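You operate a simulated robot arm through the tools that you are given. There is no shell and no other tool.

Carry out the task below with a simulated robot arm. There is one attempt and no reset: what you move stays moved.

TASK
Clear the height gauge, wipe its anvil clean and zero it.
Fine: the blue cell goes back in the tray, the rag where it lay; zero with the arm down on the bare anvil.

The check looks at the end state, three seconds after you hand in, the way a careful person would. Anything else that was tipped, shoved, dropped, spilled or broken makes it a failure.

THE ROBOT
A 7-joint arm with a two-finger parallel gripper, fixed in place. Base frame: the origin is at the foot of the arm, x ahead of it, y to its left, z up. Readings come in cm, degrees, newtons and seconds.
With the tool pointing down near the work surface it reaches from about 34 to 86 cm from the base axis. Its first joint turns from -166.0 to 166.0 degrees. Payload 3.43 kg.
The tool frame sits at the grasp point between the pads (the TCP): z along the fingers, y along the line on which they close. The tips reach 3.4 cm beyond it. Largest opening 12.8 cm; finger width 2.4, thickness 1.2; the body of the gripper, 4.8 by 13 cm, starts 9.6 cm behind the TCP.
Orientation is that of the tool frame in the base frame, as a unit quaternion [w, x, y, z]. With the fingers straight down and closing along the base's y, the tool's x points along the base's -x, its y along +y and its z along -z.

THE INTERFACE
- The arm moves only by the tool apply_moves. Its argument "commands" is a list of rows, each an object (a shift or turn left out is 0, a gripper value left out holds the last) with "offset": the shift along the base's x, y, z in cm, a list of three; "dr": the turn, a rotation vector about the base's x, y, z in degrees, a list of three; "claw": the opening, from 0 (shut) to 1 (fully open). In form: [{"offset": [tx, ty, tz], "dr": [rx, ry, rz], "claw": claw}, ...]. A call has 1 to 20 rows; each row shifts and turns the commanded pose from where the row before left it. A row lasts 0.2 s, in which the tool goes at most 5 cm and 8.6 degrees; a call with a longer step from one row to the next is refused whole, and so is a gripper value outside its range. A pose out of reach is approached as far as the arm can. The call stops where the force on the tool passes 60 N (or 10 N more than at its start, if that is more) or the arm is blocked; 0.2 s more then pass. Each finger travels about 15.3 cm/s and halts on what it meets, pressing with about 30 N; the grip force reading is that of the motor and also rises with nothing between the fingers. The clock runs only during rows and for 0.2 s after the last one: add rows that do not move to give the fingers time. The reply holds the time, the measured pose of the TCP, the force on the tool along the base axes, the opening and the grip force, in the units named above and with some noise, with the torque about the TCP (base axes, N m) and any sound that the robot's microphone picked up.
- Cameras (640 x 400 px; columns grow to the right, rows downward): "scene" is fixed at [3.03, -65.56, 152.66]; the picture's right is [0.48, -0.87, 0.00], its down [-0.43, -0.24, -0.87] and it looks along [0.76, 0.42, -0.49] (base axes); focal length 345 px, centre (320, 200). "wrist" rides on the gripper at [7.6, -1.1, -16] in the tool frame; the picture's right is [0.15, 0.99, 0.00], its down [-0.88, 0.13, -0.46] and it looks along [-0.45, 0.07, 0.89] (tool axes); focal length 234 px, centre (320, 200). There is no depth. A picture from a camera that has moved, and an enlarged one, comes with that camera's place and axes in the base frame and with its lens. The place of the scene camera against the robot may be out by one fixed shift of up to 2.5 cm in any direction.
- get_image(camera): a new picture of that camera. No time passes.
- zoom(camera, box): a new picture of the part [left, top, right, bottom] of that camera's present view, enlarged. No time passes.
- sign_off(): hands the job in; it is judged then, once.

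Places have to be worked out from the pictures, the camera data and where the tool is seen. Open the gripper and draw the arm clear of the work before you hand the job in, unless the task says otherwise.

The tools are called after "Request:" as a command line: name --argument value ..., lists and objects as JSON in quotes. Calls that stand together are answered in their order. apply_moves: Moves the arm, as the interface text tells. Its arguments: {"type":"object","properties":{"commands":{"type":"array"}},"required":["commands"]} The other tools are called the same way: get_image (camera) takes a picture; zoom (camera, box) takes an enlarged picture of a part of a camera's view; sign_off () hands the job in.

At the start:

```text
time_s: 0.0
tool_pos: [62.64, -12.84, 114.33]
tcp_rot: [0.001, 0.001, 1.0, 0.0]
wrist_force: [0.2, 0.8, 0.1]
wrist_torque: [-0.02, -0.01, 0.01]
grip_width: 12.81
finger_force: 0.0
```

scene: 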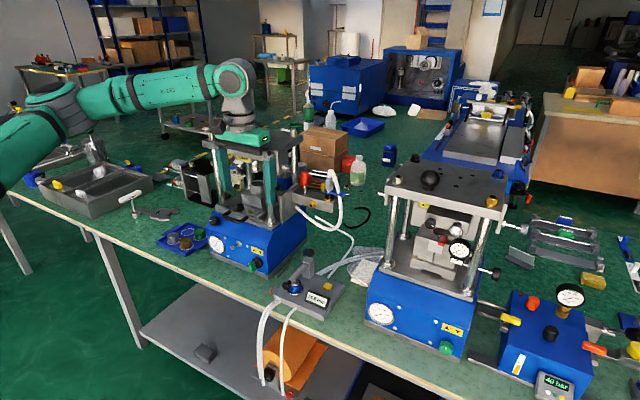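
wrist: 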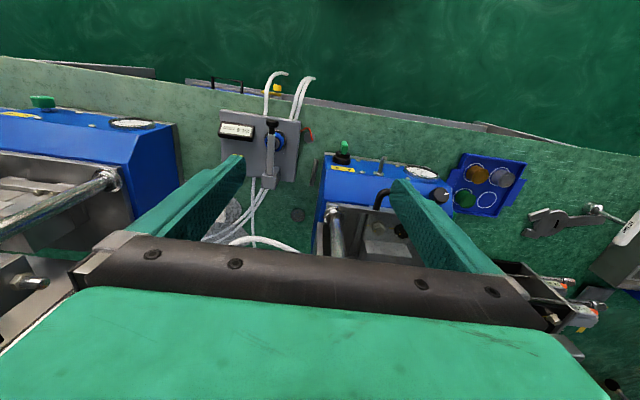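

The first pictures show a bench with presses, a tray with cells and a small gauge with a readout. I'll look closer at the gauge and the tray before doing anything.

Request:
zoom --camera "scene" --box '[250, 230, 390, 320]'

Request:
zoom --camera "scene" --box '[130, 180, 270, 270]'

Request:
zoom --camera "wrist" --box '[190, 90, 340, 190]'

Request:
zoom --camera "wrist" --box '[430, 130, 580, 230]'

```text
4.44 times, centred on (320, 275) of scene
camera zoom: at [3.03, -65.56, 152.66], right [0.48, -0.87, 0.0], down [-0.43, -0.24, -0.87], along [0.76, 0.42, -0.49], focal length 1533 px, centre (320, -133)
```

zoom: 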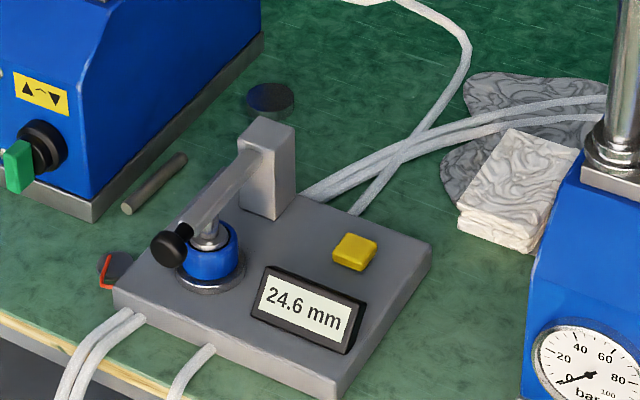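

```text
4.44 times, centred on (200, 225) of scene
camera zoom: at [3.03, -65.56, 152.66], right [0.48, -0.87, 0.0], down [-0.43, -0.24, -0.87], along [0.76, 0.42, -0.49], focal length 1533 px, centre (853, 89)
```

zoom: 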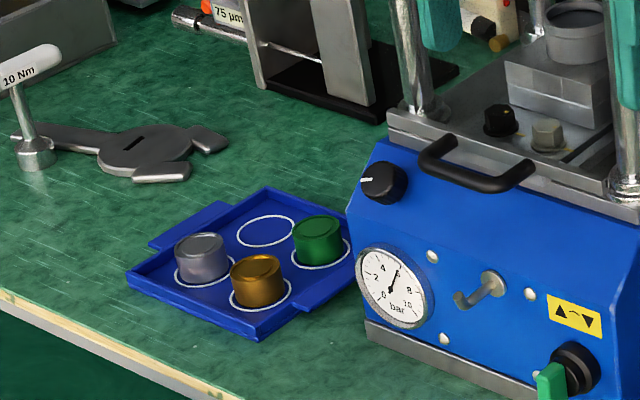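

```text
4.00 times, centred on (265, 140) of wrist
camera zoom: at [55.21, -13.9, 130.26], right [-0.15, 0.99, 0.0], down [0.88, 0.13, 0.46], along [0.45, 0.07, -0.89], focal length 937 px, centre (540, 440)
```

zoom: 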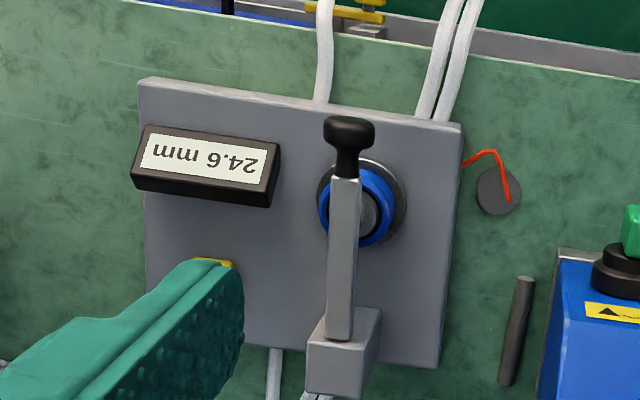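

```text
4.00 times, centred on (505, 180) of wrist
camera zoom: at [55.21, -13.9, 130.26], right [-0.15, 0.99, 0.0], down [0.88, 0.13, 0.46], along [0.45, 0.07, -0.89], focal length 937 px, centre (-420, 280)
```

zoom: 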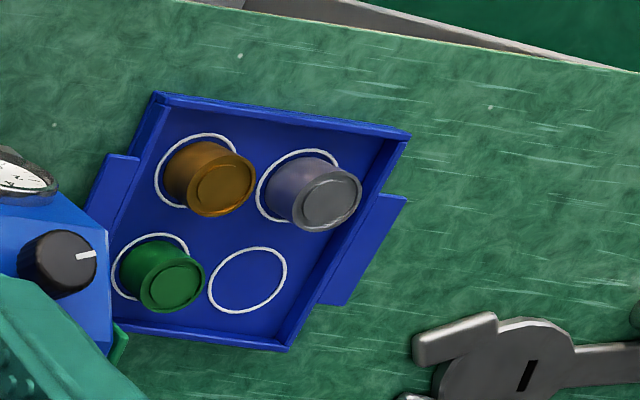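

The gauge reads 24.6 mm with the blue cell clamped under its lever; a yellow button and a folded cloth are nearby. I'll enlarge these details further to tell the rag from the other things.

Request:
zoom --camera "scene" --box '[264, 240, 334, 284]'

Request:
zoom --camera "scene" --box '[264, 276, 344, 326]'

Request:
zoom --camera "scene" --box '[330, 235, 400, 290]'

Request:
zoom --camera "wrist" --box '[180, 170, 320, 260]'

```text
9.09 times, centred on (299, 262) of scene
camera zoom: at [3.03, -65.56, 152.66], right [0.48, -0.87, 0.0], down [-0.43, -0.24, -0.87], along [0.76, 0.42, -0.49], focal length 3135 px, centre (511, -364)
```

zoom: 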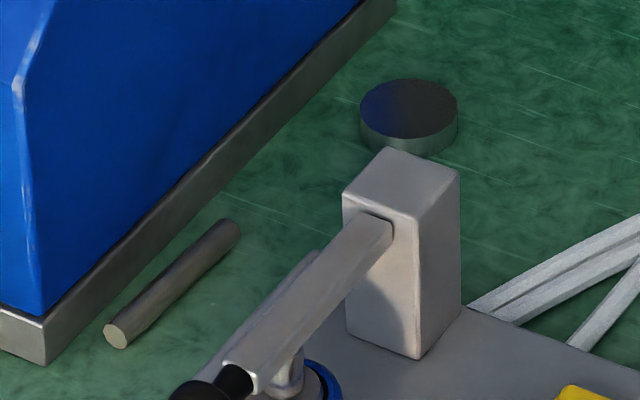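

```text
8.00 times, centred on (304, 301) of scene
camera zoom: at [3.03, -65.56, 152.66], right [0.48, -0.87, 0.0], down [-0.43, -0.24, -0.87], along [0.76, 0.42, -0.49], focal length 2759 px, centre (448, -608)
```

zoom: 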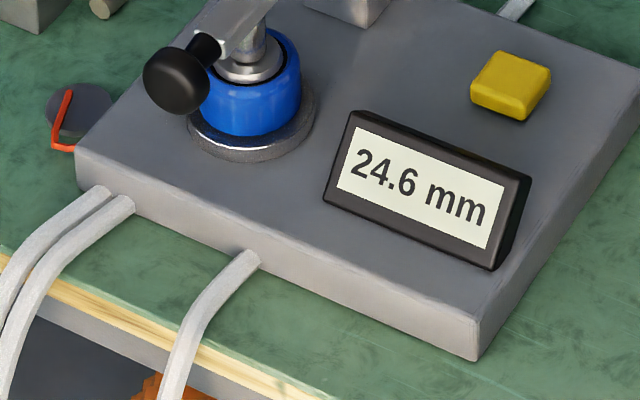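

```text
7.27 times, centred on (365, 262) of scene
camera zoom: at [3.03, -65.56, 152.66], right [0.48, -0.87, 0.0], down [-0.43, -0.24, -0.87], along [0.76, 0.42, -0.49], focal length 2508 px, centre (-7, -254)
```

zoom: 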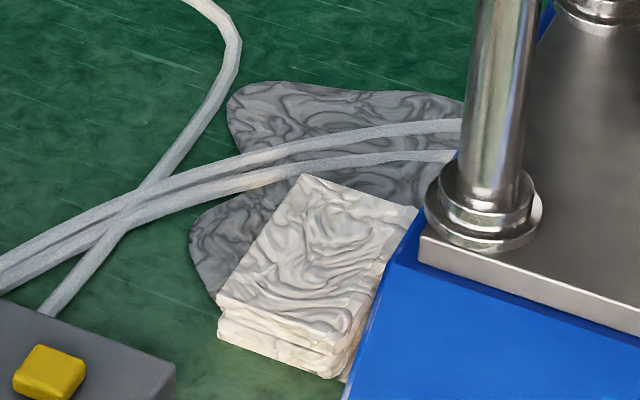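

```text
4.44 times, centred on (250, 215) of wrist
camera zoom: at [55.21, -13.9, 130.26], right [-0.15, 0.99, 0.0], down [0.88, 0.13, 0.46], along [0.45, 0.07, -0.89], focal length 1041 px, centre (631, 133)
```

zoom: 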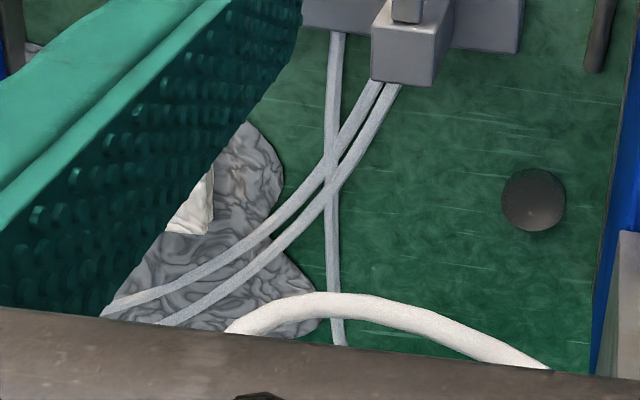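

The folded pale cloth beside the right press looks like the rag, lying partly on a grey sheet. I'll bring the wrist camera over and in front of the gauge, staying well above everything, to get close views.

Request:
apply_moves --commands '[{"offset": [-1.4, -2.8, -3.3]}, {"offset": [-1.4, -2.8, -3.3]}, {"offset": [-1.4, -2.8, -3.3]}, {"offset": [-1.4, -2.8, -3.3]}, {"offset": [0, 0, 0]}]'

Request:
get_image --camera "wrist"

Request:
get_image --camera "scene"

```text
time_s: 1.2
tool_pos: [56.86, -23.68, 101.26]
tcp_rot: [0.001, 0.0, 1.0, 0.0]
wrist_force: [-0.5, 0.1, 0.3]
wrist_torque: [0.01, 0.01, -0.03]
grip_width: 12.78
finger_force: 0.1
```

```text
taken
camera wrist: at [49.54, -24.98, 117.14], right [-0.15, 0.99, 0.0], down [0.88, 0.13, 0.46], along [0.45, 0.07, -0.89], focal length 234 px, centre (320, 200)
```

wrist: 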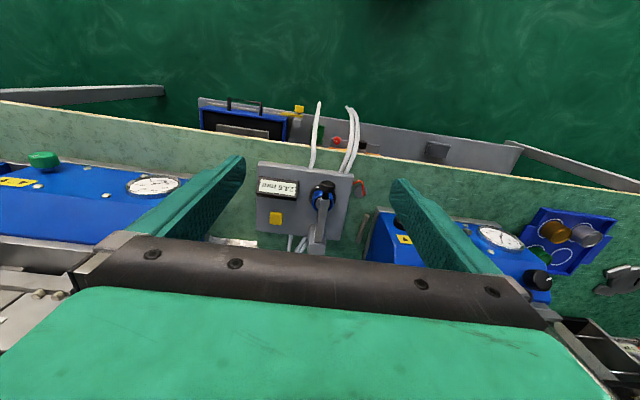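

```text
taken
```

scene: 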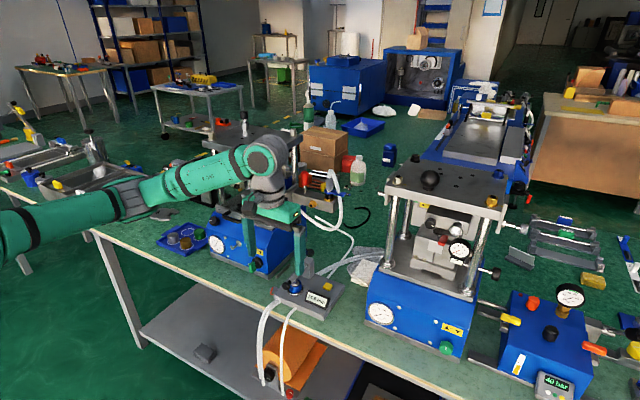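

The gauge now lies between the fingers in the wrist view. I'll zoom to get detailed pictures of the gauge, the rag and the tray.

Request:
zoom --camera "wrist" --box '[240, 150, 380, 250]'

Request:
zoom --camera "wrist" --box '[520, 200, 640, 280]'

Request:
zoom --camera "scene" --box '[260, 240, 370, 320]'

```text
4.00 times, centred on (310, 200) of wrist
camera zoom: at [49.54, -24.98, 117.14], right [-0.15, 0.99, 0.0], down [0.88, 0.13, 0.46], along [0.45, 0.07, -0.89], focal length 937 px, centre (360, 200)
```

zoom: 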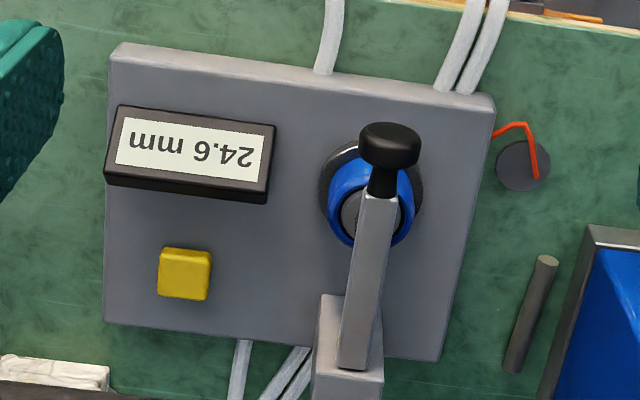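

```text
5.00 times, centred on (580, 240) of wrist
camera zoom: at [49.54, -24.98, 117.14], right [-0.15, 0.99, 0.0], down [0.88, 0.13, 0.46], along [0.45, 0.07, -0.89], focal length 1171 px, centre (-980, 0)
```

zoom: 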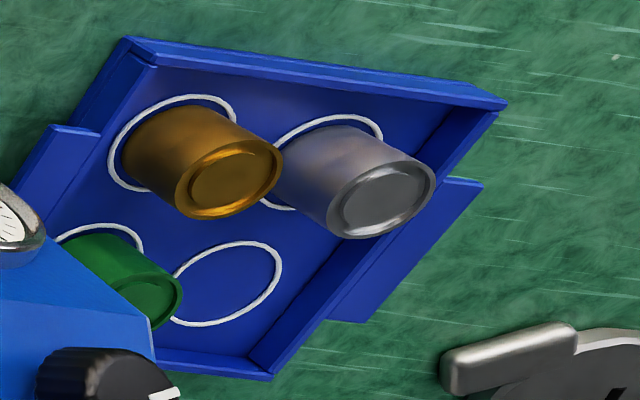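

```text
5.00 times, centred on (315, 280) of scene
camera zoom: at [3.03, -65.56, 152.66], right [0.48, -0.87, 0.0], down [-0.43, -0.24, -0.87], along [0.76, 0.42, -0.49], focal length 1724 px, centre (345, -200)
```

zoom: 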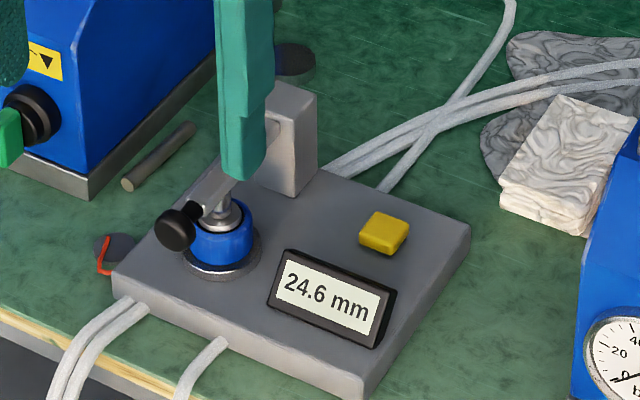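

From two wrist views I get: bench about z 75, gauge plate top about z 77.5 spanning x 64–78, y −34…−17 and aligned with the base axes, anvil near (69.1, −21.4), knob near (63.9, −21.7, 83.9). I move closer above the gauge for a sharper look at the lever.

Request:
apply_moves --commands '[{"offset": [0.6, 1.0, -2.6]}, {"offset": [0.6, 1.0, -2.6]}, {"offset": [0.6, 1.0, -2.3]}, {"offset": [0, 0, 0]}]'

Request:
get_image --camera "wrist"

Request:
zoom --camera "wrist" --box '[230, 110, 390, 210]'

Request:
zoom --camera "scene" --box '[250, 220, 360, 300]'

```text
time_s: 2.2
tool_pos: [58.73, -20.87, 93.48]
tcp_rot: [0.0, 0.0, 1.0, 0.0]
wrist_force: [-0.4, 0.1, -0.8]
wrist_torque: [0.0, -0.03, -0.02]
grip_width: 12.82
finger_force: 0.1
```

```text
taken
camera wrist: at [51.36, -22.02, 109.42], right [-0.15, 0.99, 0.0], down [0.88, 0.13, 0.46], along [0.45, 0.07, -0.89], focal length 234 px, centre (320, 200)
```

wrist: 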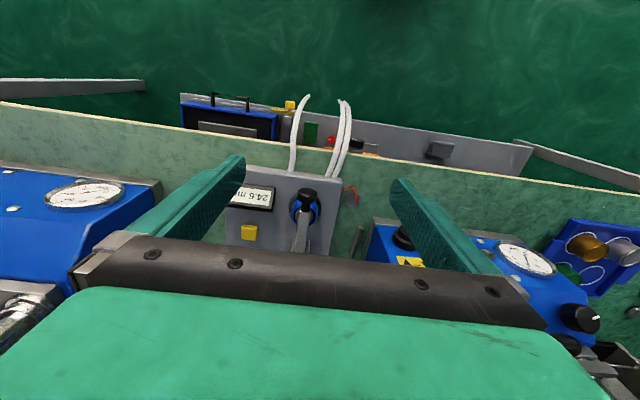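

```text
4.00 times, centred on (310, 160) of wrist
camera zoom: at [51.36, -22.02, 109.42], right [-0.15, 0.99, 0.0], down [0.88, 0.13, 0.46], along [0.45, 0.07, -0.89], focal length 937 px, centre (360, 360)
```

zoom: 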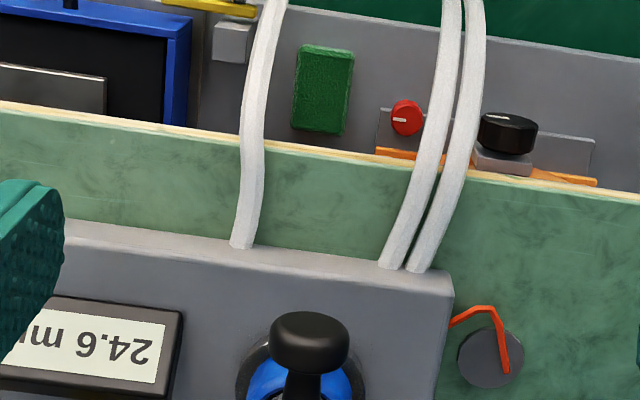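

```text
5.00 times, centred on (305, 260) of scene
camera zoom: at [3.03, -65.56, 152.66], right [0.48, -0.87, 0.0], down [-0.43, -0.24, -0.87], along [0.76, 0.42, -0.49], focal length 1724 px, centre (395, -100)
```

zoom: 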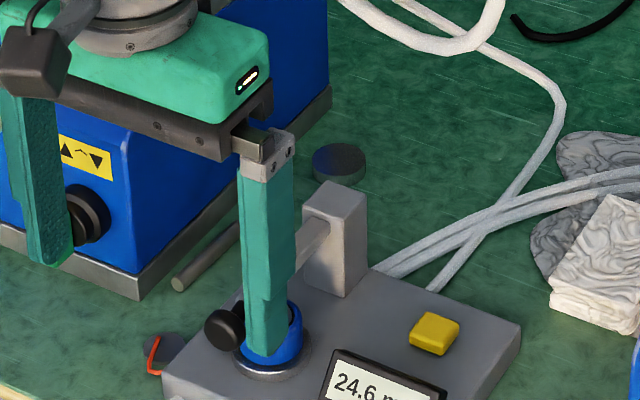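

The tool is at (58.7, −20.9, 93.5) as commanded, clear of the knob. I zoom the wrist view onto the lever, and look at the rag region from here.

Request:
zoom --camera "wrist" --box '[260, 175, 360, 255]'

Request:
zoom --camera "scene" --box '[370, 150, 520, 250]'

Request:
zoom --camera "scene" --box '[190, 120, 320, 220]'

```text
5.00 times, centred on (310, 215) of wrist
camera zoom: at [51.36, -22.02, 109.42], right [-0.15, 0.99, 0.0], down [0.88, 0.13, 0.46], along [0.45, 0.07, -0.89], focal length 1171 px, centre (370, 125)
```

zoom: 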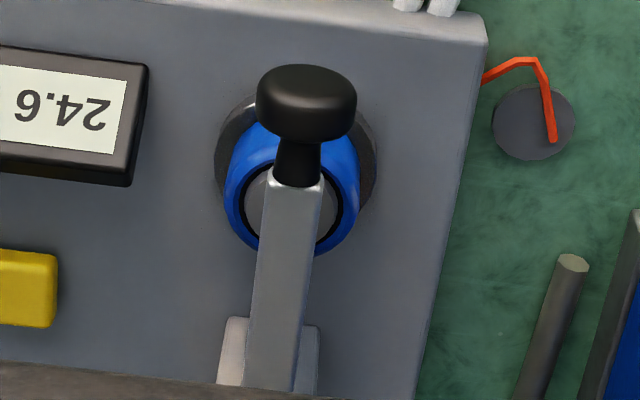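

```text
4.00 times, centred on (445, 200) of scene
camera zoom: at [3.03, -65.56, 152.66], right [0.48, -0.87, 0.0], down [-0.43, -0.24, -0.87], along [0.76, 0.42, -0.49], focal length 1380 px, centre (-180, 200)
```

zoom: 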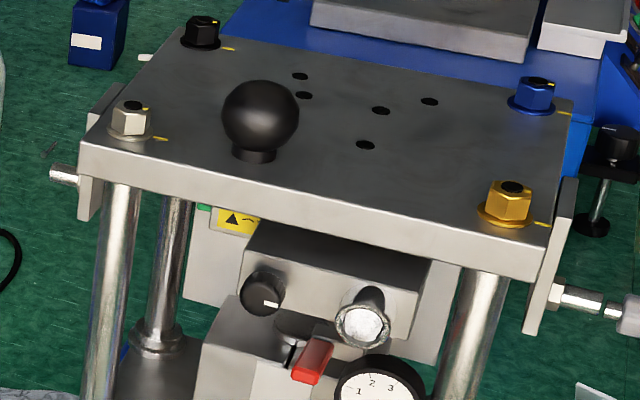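

```text
4.00 times, centred on (255, 170) of scene
camera zoom: at [3.03, -65.56, 152.66], right [0.48, -0.87, 0.0], down [-0.43, -0.24, -0.87], along [0.76, 0.42, -0.49], focal length 1380 px, centre (580, 320)
```

zoom: 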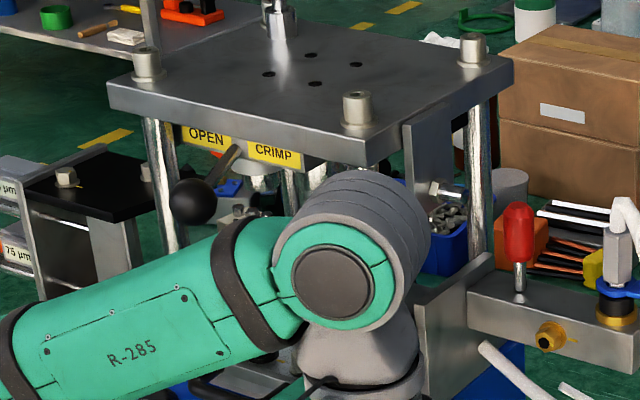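

The knob is about 2.4 cm across with its centre near (63.9, −21.65, 84). I partly close the fingers to ~5 cm, come over the knob and lower around it, without closing yet.

Request:
apply_moves --commands '[{"offset": [2.6, -0.4, 0], "claw": 0.4}, {"offset": [2.6, -0.38, 0], "claw": 0.4}, {"offset": [0, 0, 0], "claw": 0.4}, {"offset": [0, 0, -2.5]}, {"offset": [0, 0, -2.5]}, {"offset": [0, 0, -2.0]}, {"offset": [0, 0, -1.0]}, {"offset": [0, 0, 0]}]'

Request:
get_image --camera "wrist"

Request:
zoom --camera "scene" --box '[240, 220, 350, 310]'

```text
time_s: 4.0
tool_pos: [63.96, -21.96, 85.32]
tcp_rot: [-0.001, 0.0, 1.0, 0.0]
wrist_force: [0.0, -0.1, 0.5]
wrist_torque: [0.0, 0.0, 0.02]
grip_width: 5.14
finger_force: 0.1
```

```text
taken
camera wrist: at [56.59, -23.04, 101.43], right [-0.15, 0.99, 0.0], down [0.88, 0.13, 0.46], along [0.45, 0.07, -0.89], focal length 234 px, centre (320, 200)
```

wrist: 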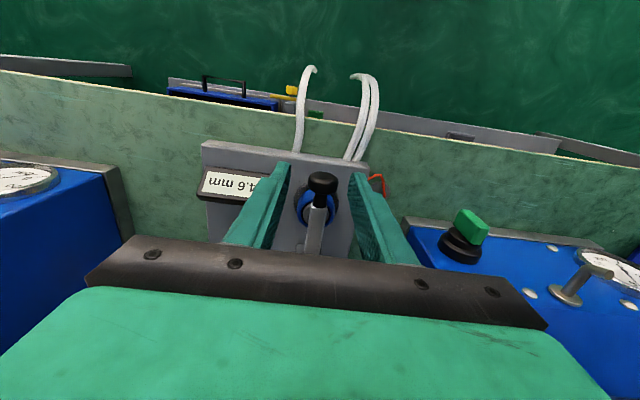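

```text
4.44 times, centred on (295, 265) of scene
camera zoom: at [3.03, -65.56, 152.66], right [0.48, -0.87, 0.0], down [-0.43, -0.24, -0.87], along [0.76, 0.42, -0.49], focal length 1533 px, centre (431, -89)
```

zoom: 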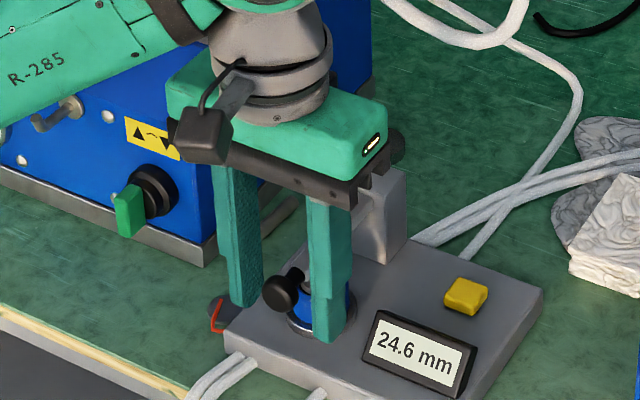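

The fingers seem to straddle the knob. I check the wrist view enlarged to see whether they centre on it.

Request:
zoom --camera "wrist" --box '[250, 140, 400, 260]'

Request:
zoom --camera "scene" --box '[265, 250, 335, 305]'

```text
3.33 times, centred on (325, 200) of wrist
camera zoom: at [56.59, -23.04, 101.43], right [-0.15, 0.99, 0.0], down [0.88, 0.13, 0.46], along [0.45, 0.07, -0.89], focal length 781 px, centre (303, 200)
```

zoom: 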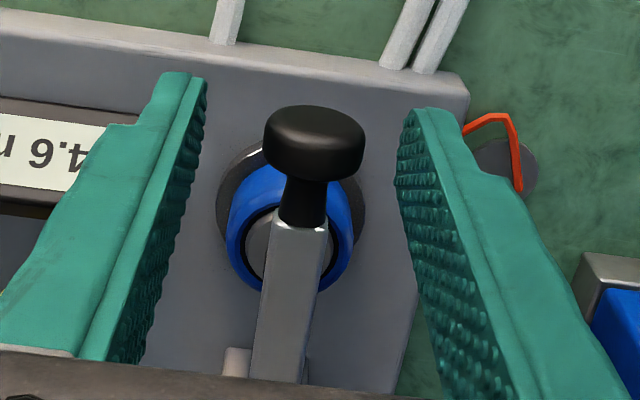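

```text
7.27 times, centred on (300, 278) of scene
camera zoom: at [3.03, -65.56, 152.66], right [0.48, -0.87, 0.0], down [-0.43, -0.24, -0.87], along [0.76, 0.42, -0.49], focal length 2508 px, centre (466, -364)
```

zoom: 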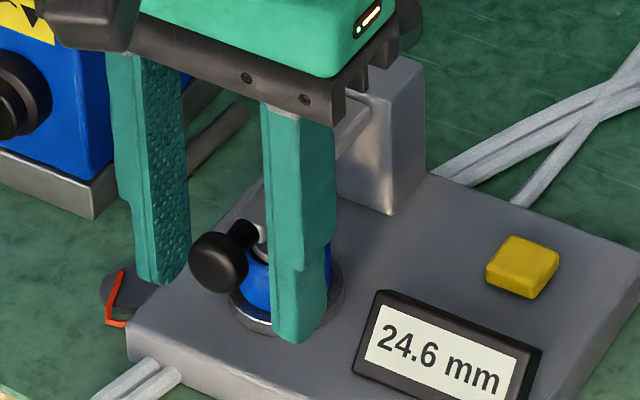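

The knob sits between the pads, about 0.3 cm toward +y of centre. I correct that and close on it.

Request:
apply_moves --commands '[{"offset": [-0.1, 0.3, 0]}, {"offset": [0, 0, 0]}, {"offset": [0, 0, 0], "claw": 0.15}, {"offset": [0, 0, 0], "claw": 0.15}]'

Request:
zoom --camera "wrist" --box '[250, 140, 400, 260]'

Request:
zoom --camera "scene" --box '[265, 250, 335, 305]'

```text
time_s: 5.0
tool_pos: [63.81, -21.74, 85.66]
tcp_rot: [0.001, 0.002, 1.0, 0.0]
wrist_force: [4.9, -16.0, 1.7]
wrist_torque: [-0.18, -0.18, 0.06]
grip_width: 2.28
finger_force: 29.2
```

```text
3.33 times, centred on (325, 200) of wrist
camera zoom: at [56.47, -22.8, 101.53], right [-0.14, 0.99, 0.0], down [0.88, 0.13, 0.46], along [0.45, 0.06, -0.89], focal length 781 px, centre (303, 200)
```

zoom: 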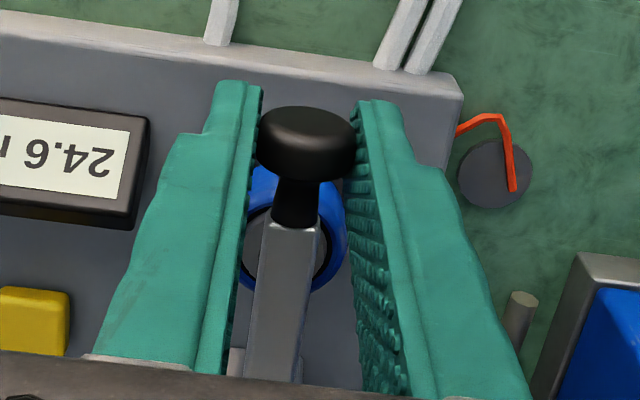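

```text
7.27 times, centred on (300, 278) of scene
camera zoom: at [3.03, -65.56, 152.66], right [0.48, -0.87, 0.0], down [-0.43, -0.24, -0.87], along [0.76, 0.42, -0.49], focal length 2508 px, centre (466, -364)
```

zoom: 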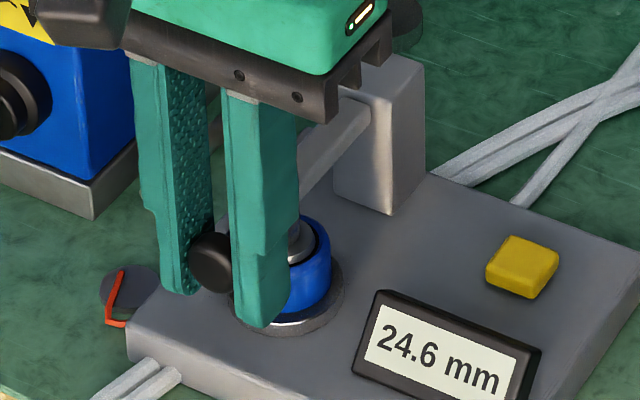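

I hold the knob at 2.28 cm with 29 N, but there's a −16 N side load, so the knob's real centre is slightly toward −y. I ease the tool that way to relieve the lever.

Request:
apply_moves --commands '[{"offset": [0, -0.2, 0]}, {"offset": [0, 0, 0]}]'

```text
time_s: 5.6
tool_pos: [64.05, -21.75, 85.55]
tcp_rot: [-0.001, 0.0, 1.0, 0.002]
wrist_force: [-2.8, -3.9, 2.0]
wrist_torque: [-0.03, -0.22, -0.01]
grip_width: 2.29
finger_force: 30.3
```

Side load is now small. I lift the knob along an arc about the post (pivot guessed near x 76.2, z 83–84), first about 20 degrees, watching the forces.

Request:
apply_moves --commands '[{"offset": [0.05, 0, 1.06]}, {"offset": [0.14, 0, 1.06]}, {"offset": [0.23, 0, 1.04]}, {"offset": [0.32, 0, 1.01]}, {"offset": [0, 0, 0]}]'

Request:
zoom --camera "wrist" --box '[240, 140, 400, 260]'

Request:
zoom --camera "scene" --box '[260, 240, 340, 305]'

```text
time_s: 6.8
tool_pos: [64.74, -21.59, 89.72]
tcp_rot: [0.0, 0.001, 1.0, 0.0]
wrist_force: [-2.9, -6.9, -0.6]
wrist_torque: [-0.09, 0.71, 0.05]
grip_width: 2.32
finger_force: 30.2
```

```text
3.33 times, centred on (320, 200) of wrist
camera zoom: at [57.31, -22.81, 105.67], right [-0.15, 0.99, 0.0], down [0.88, 0.13, 0.46], along [0.45, 0.07, -0.89], focal length 781 px, centre (320, 200)
```

zoom: 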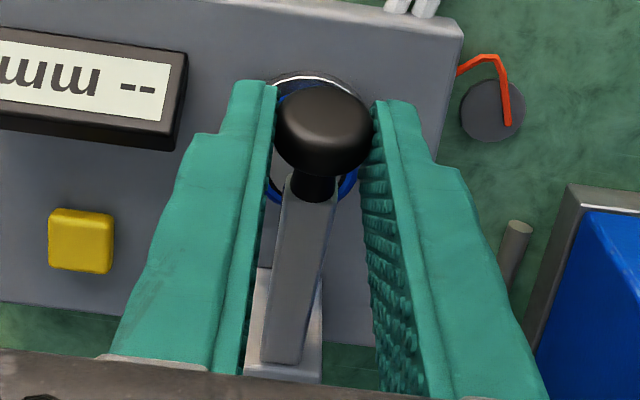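

```text
6.15 times, centred on (300, 272) of scene
camera zoom: at [3.03, -65.56, 152.66], right [0.48, -0.87, 0.0], down [-0.43, -0.24, -0.87], along [0.76, 0.42, -0.49], focal length 2122 px, centre (443, -246)
```

zoom: 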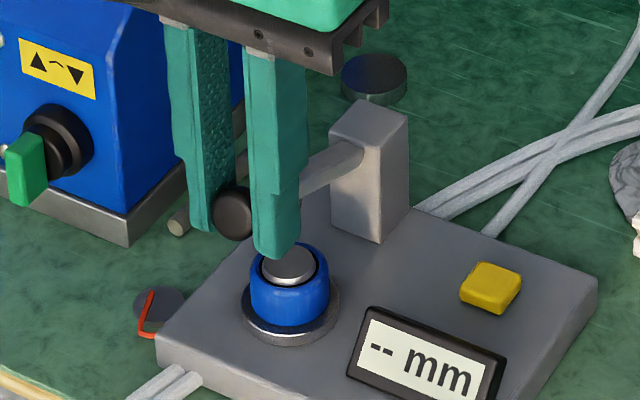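

The lever rises freely, the display shows "-- mm" and the cell stayed on the anvil. I continue the arc to about 50 degrees.

Request:
apply_moves --commands '[{"offset": [0.41, 0, 0.99]}, {"offset": [0.49, 0, 0.94]}, {"offset": [0.57, 0, 0.9]}, {"offset": [0.65, 0, 0.84]}, {"offset": [0.72, 0, 0.79]}, {"offset": [0.78, 0, 0.72]}, {"offset": [0, 0, 0]}]'

Request:
zoom --camera "wrist" --box '[240, 140, 400, 260]'

Request:
zoom --camera "scene" --box '[260, 220, 340, 295]'

```text
time_s: 8.4
tool_pos: [68.25, -21.65, 94.89]
tcp_rot: [-0.001, 0.001, 1.0, -0.001]
wrist_force: [-7.1, -13.5, -0.4]
wrist_torque: [-0.44, 0.93, 0.05]
grip_width: 2.29
finger_force: 30.3
```

```text
3.33 times, centred on (320, 200) of wrist
camera zoom: at [60.9, -22.74, 110.86], right [-0.14, 0.99, 0.0], down [0.88, 0.13, 0.46], along [0.45, 0.06, -0.89], focal length 781 px, centre (320, 200)
```

zoom: 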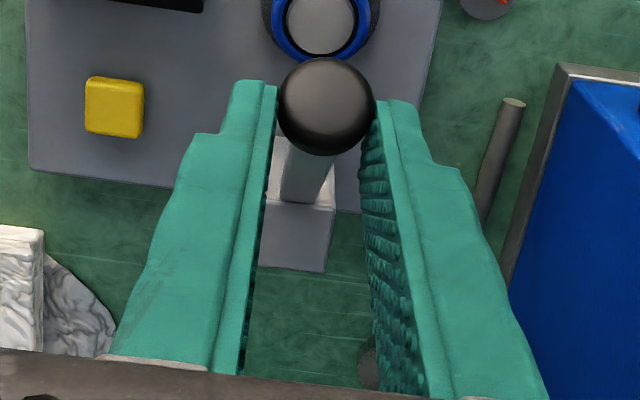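

```text
5.33 times, centred on (300, 258) of scene
camera zoom: at [3.03, -65.56, 152.66], right [0.48, -0.87, 0.0], down [-0.43, -0.24, -0.87], along [0.76, 0.42, -0.49], focal length 1839 px, centre (427, -107)
```

zoom: 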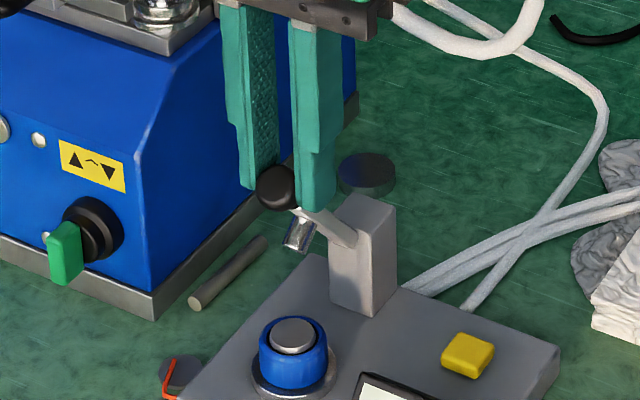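

Still smooth; the lever's probe hangs below it and small forces show mainly weight. I continue to about 80 degrees with a slight −y relief.

Request:
apply_moves --commands '[{"offset": [0.84, -0.1, 0.64]}, {"offset": [0.9, 0, 0.58]}, {"offset": [0.94, 0, 0.49]}, {"offset": [0.99, 0, 0.4]}, {"offset": [1.01, 0, 0.32]}, {"offset": [1.04, 0, 0.23]}, {"offset": [0, 0, 0]}]'

Request:
zoom --camera "wrist" --box '[240, 120, 400, 240]'

Request:
zoom --camera "scene" --box '[260, 210, 340, 295]'

```text
time_s: 10.0
tool_pos: [74.01, -21.86, 97.74]
tcp_rot: [0.001, 0.001, 1.0, 0.001]
wrist_force: [-0.2, 0.0, -0.2]
wrist_torque: [-0.01, -0.01, 0.01]
grip_width: 1.92
finger_force: 0.0
```

```text
3.33 times, centred on (320, 180) of wrist
camera zoom: at [66.64, -22.97, 113.63], right [-0.15, 0.99, 0.0], down [0.88, 0.13, 0.46], along [0.45, 0.07, -0.89], focal length 781 px, centre (320, 267)
```

zoom: 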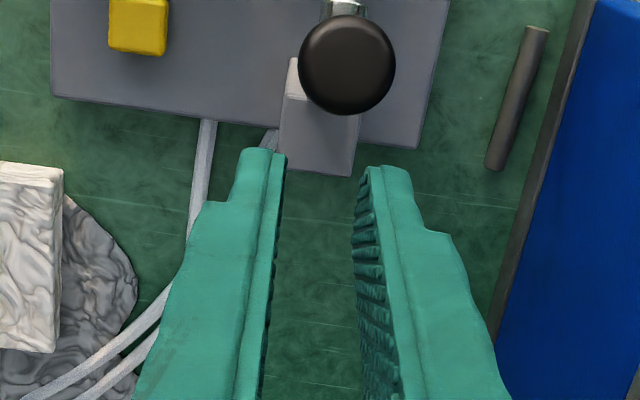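

```text
4.71 times, centred on (300, 252) of scene
camera zoom: at [3.03, -65.56, 152.66], right [0.48, -0.87, 0.0], down [-0.43, -0.24, -0.87], along [0.76, 0.42, -0.49], focal length 1623 px, centre (414, -47)
```

zoom: 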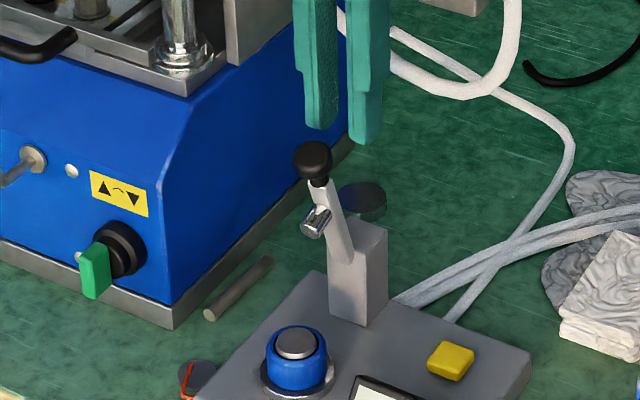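

The knob slipped out of the pads but the lever appears to stand up by itself at roughly 60–65 degrees. I let a second pass and look again to see whether it holds.

Request:
apply_moves --commands '[{"offset": [0, 0, 0]}, {"offset": [0, 0, 0]}, {"offset": [0, 0, 0]}, {"offset": [0, 0, 0]}, {"offset": [0, 0, 0]}]'

Request:
zoom --camera "scene" --box '[260, 210, 340, 295]'

Request:
get_image --camera "wrist"

```text
time_s: 11.2
tool_pos: [74.02, -21.81, 97.62]
tcp_rot: [0.0, 0.0, 1.0, 0.0]
wrist_force: [-0.1, 0.5, 0.0]
wrist_torque: [0.02, 0.01, 0.03]
grip_width: 1.91
finger_force: 0.0
```

```text
4.71 times, centred on (300, 252) of scene
camera zoom: at [3.03, -65.56, 152.66], right [0.48, -0.87, 0.0], down [-0.43, -0.24, -0.87], along [0.76, 0.42, -0.49], focal length 1623 px, centre (414, -47)
```

zoom: 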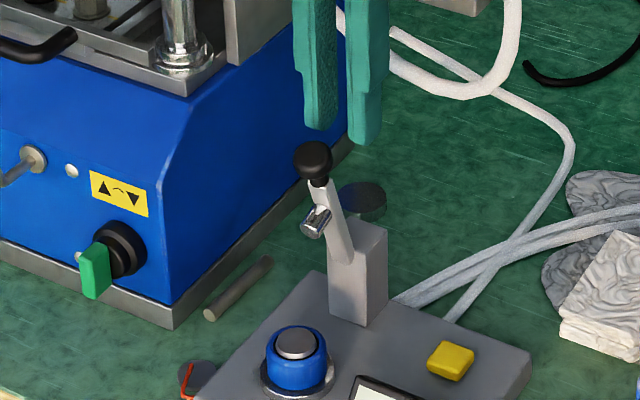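

```text
taken
camera wrist: at [66.64, -22.93, 113.59], right [-0.15, 0.99, 0.0], down [0.88, 0.13, 0.46], along [0.45, 0.07, -0.89], focal length 234 px, centre (320, 200)
```

wrist: 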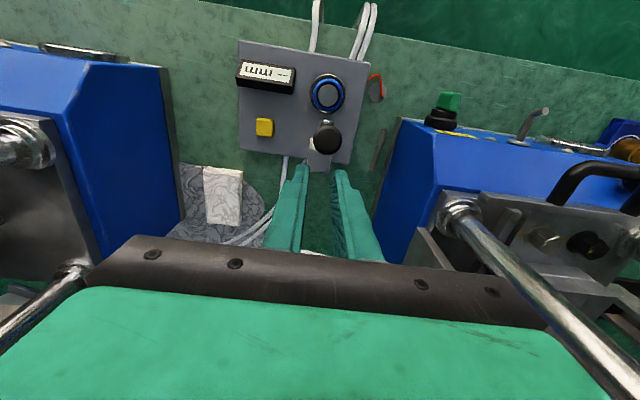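

The lever holds itself. From here the camera also sees the rag and the uncovered cell, so I zoom on those before moving away.

Request:
zoom --camera "wrist" --box '[150, 140, 300, 250]'

Request:
zoom --camera "wrist" --box '[230, 30, 400, 160]'

```text
3.64 times, centred on (225, 195) of wrist
camera zoom: at [66.64, -22.93, 113.59], right [-0.15, 0.99, 0.0], down [0.88, 0.13, 0.46], along [0.45, 0.07, -0.89], focal length 852 px, centre (666, 218)
```

zoom: 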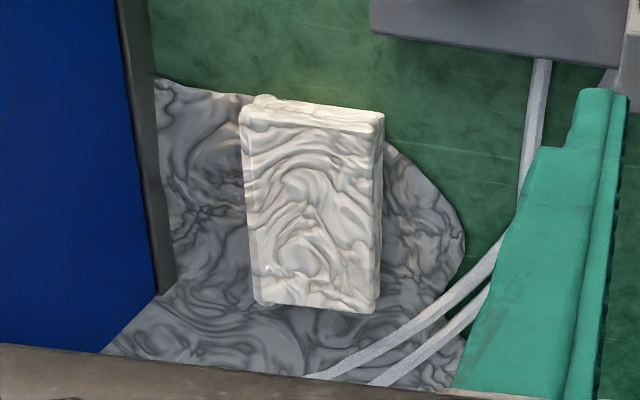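

```text
3.08 times, centred on (315, 95) of wrist
camera zoom: at [66.64, -22.93, 113.59], right [-0.15, 0.99, 0.0], down [0.88, 0.13, 0.46], along [0.45, 0.07, -0.89], focal length 720 px, centre (335, 523)
```

zoom: 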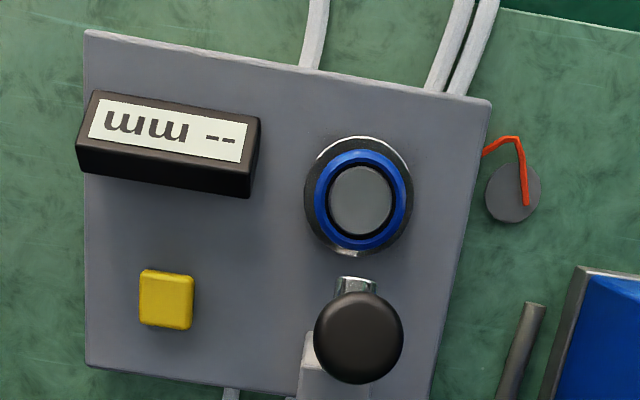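

The rag lies at about x 82.5–92.5, y −39.7…−33.8 (aligned with the axes), beyond straight-down reach, so I'll need a tilted tool there; the raised knob also calls for a tilted approach to the cell. First I lift above the knob, back off, and go look at the tray.

Request:
apply_moves --commands '[{"offset": [0, 0, 4.0], "claw": 0.15}, {"offset": [0, 0, 3.0]}, {"offset": [-4.5, 0, 0]}, {"offset": [-4.5, 0, 0]}, {"offset": [-4.5, 0, 0]}, {"offset": [-4.0, 2, 0]}, {"offset": [-1.5, 4.5, 0]}, {"offset": [0, 4.8, 0]}, {"offset": [0, 4.8, 0]}, {"offset": [0, 4.8, 0]}, {"offset": [0, 4.8, 0]}, {"offset": [0, 4.8, 0]}, {"offset": [0, 4.8, 0]}, {"offset": [0, 4.8, 0]}, {"offset": [0, 4.8, 0]}, {"offset": [0, 4.8, 0]}, {"offset": [0, 0, 0]}]'

Request:
get_image --camera "wrist"

Request:
get_image --camera "scene"

```text
time_s: 14.8
tool_pos: [55.33, 27.97, 104.34]
tcp_rot: [0.0, 0.0, 1.0, 0.0]
wrist_force: [0.2, 0.5, -0.3]
wrist_torque: [-0.02, -0.03, 0.02]
grip_width: 1.9
finger_force: 0.0
```

```text
taken
camera wrist: at [47.9, 26.83, 120.32], right [-0.15, 0.99, 0.0], down [0.88, 0.13, 0.46], along [0.45, 0.07, -0.89], focal length 234 px, centre (320, 200)
```

wrist: 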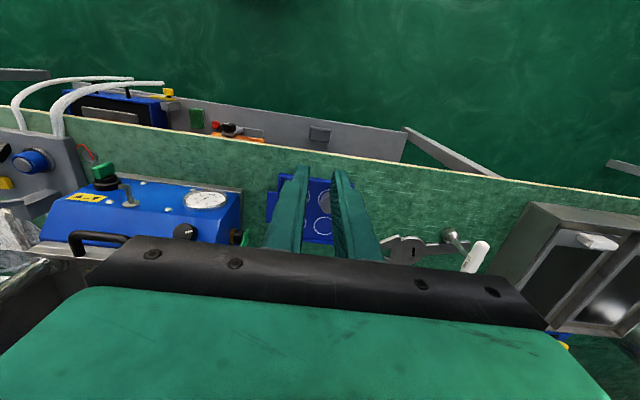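

```text
taken
```

scene: 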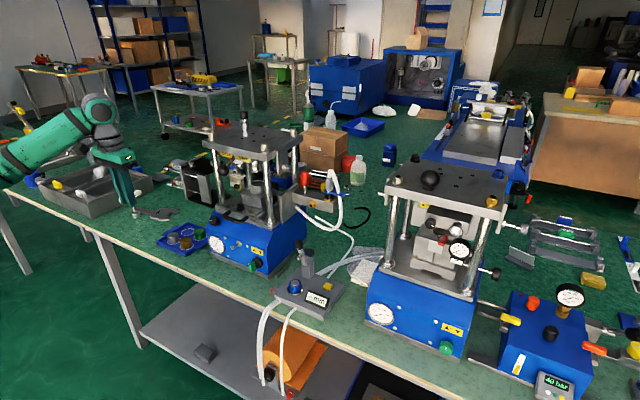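

The closed fingers hide the tray; I open them fully here in free air and look again.

Request:
apply_moves --commands '[{"offset": [0, 0, -2], "claw": 1.0}, {"offset": [0, 0, -2]}, {"offset": [0, 0, 0]}, {"offset": [0, 0, 0]}]'

Request:
get_image --camera "wrist"

Request:
zoom --camera "wrist" --box '[230, 150, 400, 256]'

```text
time_s: 15.8
tool_pos: [54.97, 28.06, 100.56]
tcp_rot: [-0.001, -0.002, 1.0, 0.0]
wrist_force: [-0.3, 0.4, -0.2]
wrist_torque: [0.03, -0.05, 0.02]
grip_width: 12.77
finger_force: 0.0
```

```text
taken
camera wrist: at [47.62, 26.9, 116.51], right [-0.15, 0.99, 0.0], down [0.88, 0.13, 0.46], along [0.45, 0.07, -0.89], focal length 234 px, centre (320, 200)
```

wrist: 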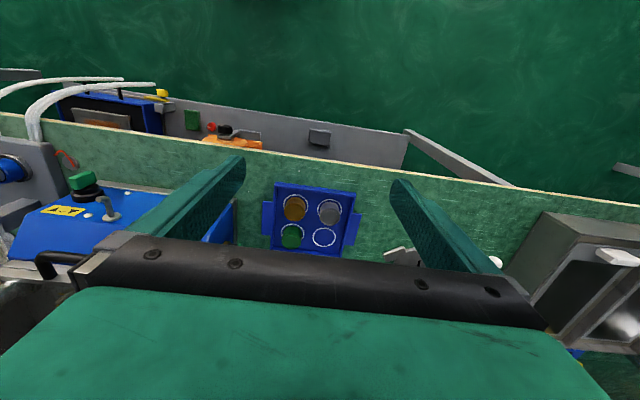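

```text
3.76 times, centred on (315, 203) of wrist
camera zoom: at [47.62, 26.9, 116.51], right [-0.15, 0.99, 0.0], down [0.88, 0.13, 0.46], along [0.45, 0.07, -0.89], focal length 882 px, centre (339, 189)
```

zoom: 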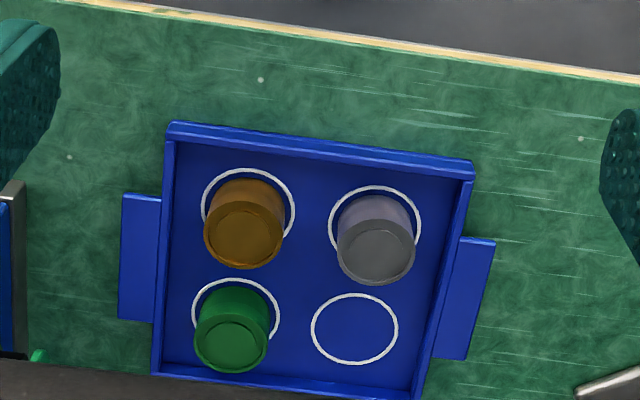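

The empty ring is at about (77.0, 32.25) with neighbours 6.7 cm away along x and y, tray floor near z 75.8. I return to the front of the gauge and tilt the tool 45° (fingers pointing forward and down) in free air so I can pick the cell from beneath the raised lever.

Request:
apply_moves --commands '[{"offset": [0, 0, 2.5]}, {"offset": [0, -4.5, 0]}, {"offset": [0, -4.5, 0]}, {"offset": [0, -4.5, 0]}, {"offset": [0, -4.5, 0]}, {"offset": [0, -4.5, 0]}, {"offset": [0, -4.5, 0], "dr": [0, -7.5, 0]}, {"offset": [0, -4.5, 0], "dr": [0, -7.5, 0]}, {"offset": [0, -4.5, 0], "dr": [0, -7.5, 0]}, {"offset": [0, -4.5, 0], "dr": [0, -7.5, 0]}, {"offset": [0, -4.5, 0], "dr": [0, -7.5, 0], "claw": 0.44}, {"offset": [0, -4.5, 0], "dr": [0, -7.5, 0], "claw": 0.44}, {"offset": [0, 0, -4]}, {"offset": [0, 0, -4]}, {"offset": [0, 0, -4]}, {"offset": [0, 0, 0]}]'

Request:
get_image --camera "wrist"

Request:
get_image --camera "scene"

```text
time_s: 19.2
tool_pos: [55.13, -21.39, 91.08]
tcp_rot: [0.383, -0.001, 0.924, 0.001]
wrist_force: [0.3, -1.1, 0.0]
wrist_torque: [0.02, 0.02, 0.03]
grip_width: 5.63
finger_force: 0.0
```

```text
taken
camera wrist: at [38.52, -22.56, 96.94], right [-0.1, 0.99, -0.1], down [0.3, 0.13, 0.95], along [0.95, 0.07, -0.31], focal length 234 px, centre (320, 200)
```

wrist: 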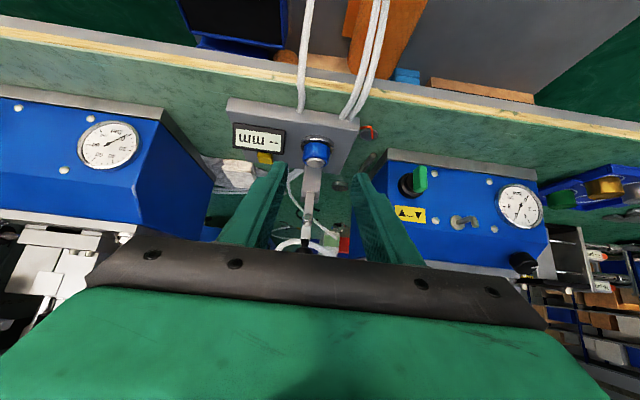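

```text
taken
```

scene: 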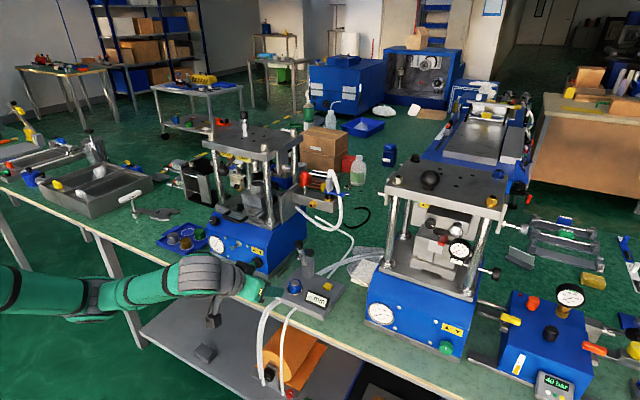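

I'm in front of the gauge with a low side view (picture upside down). I zoom in on the cell, anvil and lever to fix heights.

Request:
zoom --camera "wrist" --box '[220, 90, 380, 190]'

Request:
zoom --camera "wrist" --box '[260, 130, 370, 260]'

```text
4.00 times, centred on (300, 140) of wrist
camera zoom: at [38.52, -22.56, 96.94], right [-0.1, 0.99, -0.1], down [0.3, 0.13, 0.95], along [0.95, 0.07, -0.31], focal length 937 px, centre (400, 440)
```

zoom: 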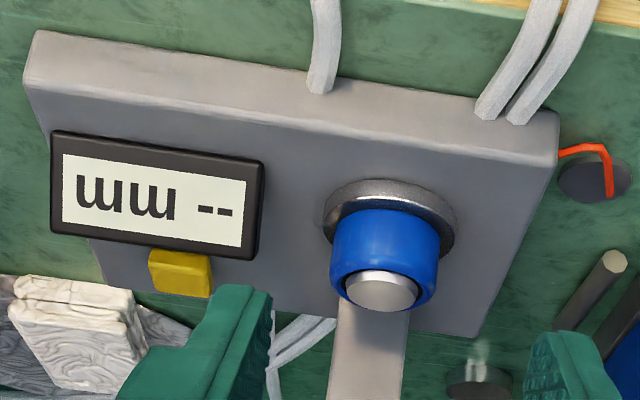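

```text
3.08 times, centred on (315, 195) of wrist
camera zoom: at [38.52, -22.56, 96.94], right [-0.1, 0.99, -0.1], down [0.3, 0.13, 0.95], along [0.95, 0.07, -0.31], focal length 720 px, centre (335, 215)
```

zoom: 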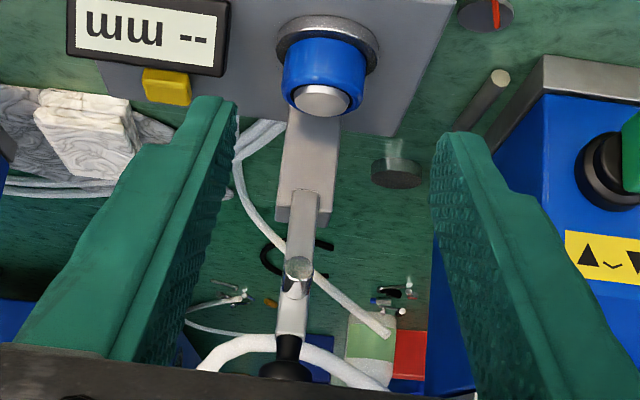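

Combining the overhead and low views, the plate top is at z≈78.8, the anvil top at z≈79.9 and the cell (∅≈3.9, z 79.9–82.4) is centred near (68.2, −21.6); bench about 76.7. I move to a pre-grasp point 6 cm back along the tilted tool axis.

Request:
apply_moves --commands '[{"offset": [3.5, -0.1, -1.7], "claw": 0.41}, {"offset": [3.53, -0.11, -1.74]}, {"offset": [0, 0, 0]}, {"offset": [0, 0, 0]}]'

Request:
zoom --camera "wrist" --box '[220, 90, 420, 220]'

Request:
zoom --camera "scene" --box '[240, 230, 350, 310]'

```text
time_s: 20.2
tool_pos: [61.99, -21.6, 87.51]
tcp_rot: [0.382, -0.001, 0.924, 0.0]
wrist_force: [-0.7, 0.0, 0.1]
wrist_torque: [-0.02, -0.03, -0.03]
grip_width: 5.28
finger_force: 0.1
```

```text
3.08 times, centred on (320, 155) of wrist
camera zoom: at [45.63, -22.9, 93.45], right [-0.1, 0.99, -0.1], down [0.3, 0.13, 0.94], along [0.95, 0.07, -0.31], focal length 720 px, centre (320, 338)
```

zoom: 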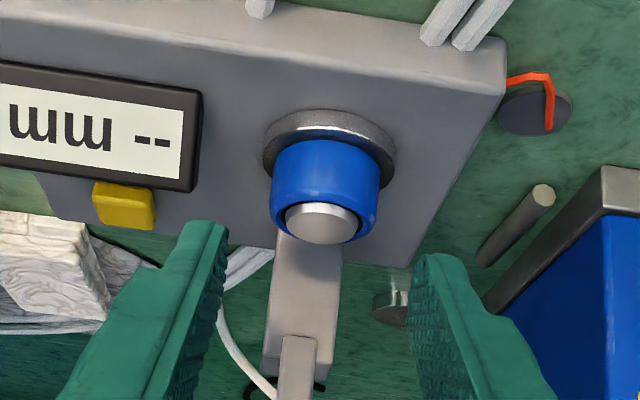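

```text
5.00 times, centred on (295, 270) of scene
camera zoom: at [3.03, -65.56, 152.66], right [0.48, -0.87, 0.0], down [-0.43, -0.24, -0.87], along [0.76, 0.42, -0.49], focal length 1724 px, centre (445, -150)
```

zoom: 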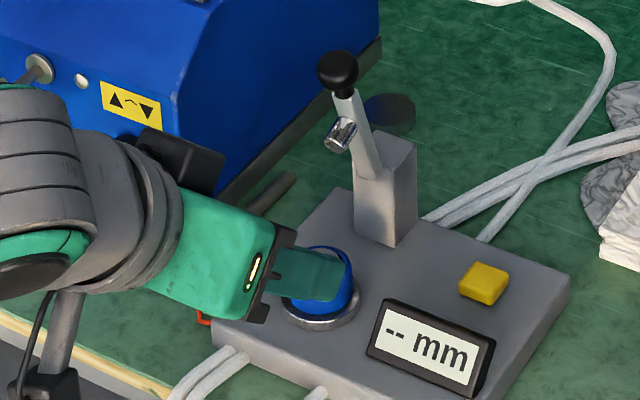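

Pre-grasp looks aligned: the cell is centred between the fingers and the anvil's height agrees (z≈79.9). I slide in along the tool axis to straddle the cell.

Request:
apply_moves --commands '[{"offset": [1.47, -0.02, -1.37]}, {"offset": [1.47, -0.02, -1.37]}, {"offset": [1.47, -0.02, -1.37]}, {"offset": [0, 0, 0]}]'

Request:
zoom --camera "wrist" --box '[220, 90, 420, 220]'

Request:
zoom --camera "scene" --box '[260, 250, 350, 310]'

```text
time_s: 21.2
tool_pos: [66.49, -21.75, 83.49]
tcp_rot: [0.383, 0.0, 0.924, 0.0]
wrist_force: [0.1, 0.0, 0.9]
wrist_torque: [0.04, 0.0, 0.02]
grip_width: 5.25
finger_force: 0.0
```

```text
3.08 times, centred on (320, 155) of wrist
camera zoom: at [50.02, -22.87, 89.41], right [-0.1, 0.99, -0.1], down [0.3, 0.13, 0.94], along [0.95, 0.07, -0.31], focal length 720 px, centre (320, 338)
```

zoom: 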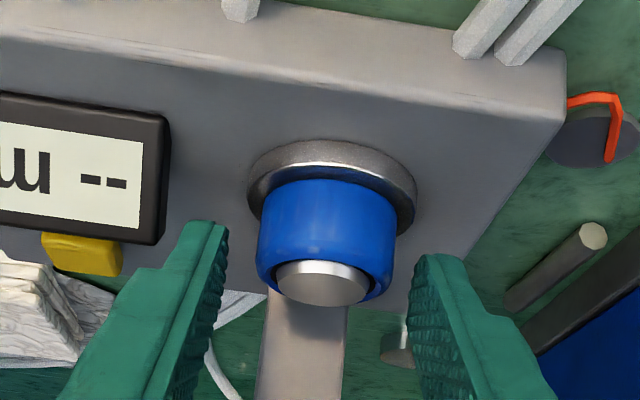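

```text
6.67 times, centred on (305, 280) of scene
camera zoom: at [3.03, -65.56, 152.66], right [0.48, -0.87, 0.0], down [-0.43, -0.24, -0.87], along [0.76, 0.42, -0.49], focal length 2299 px, centre (420, -333)
```

zoom: 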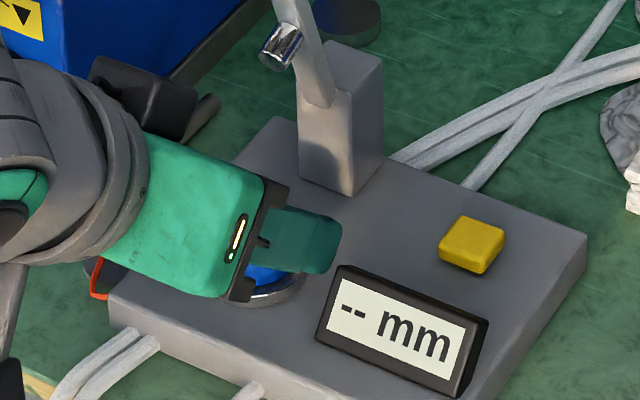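

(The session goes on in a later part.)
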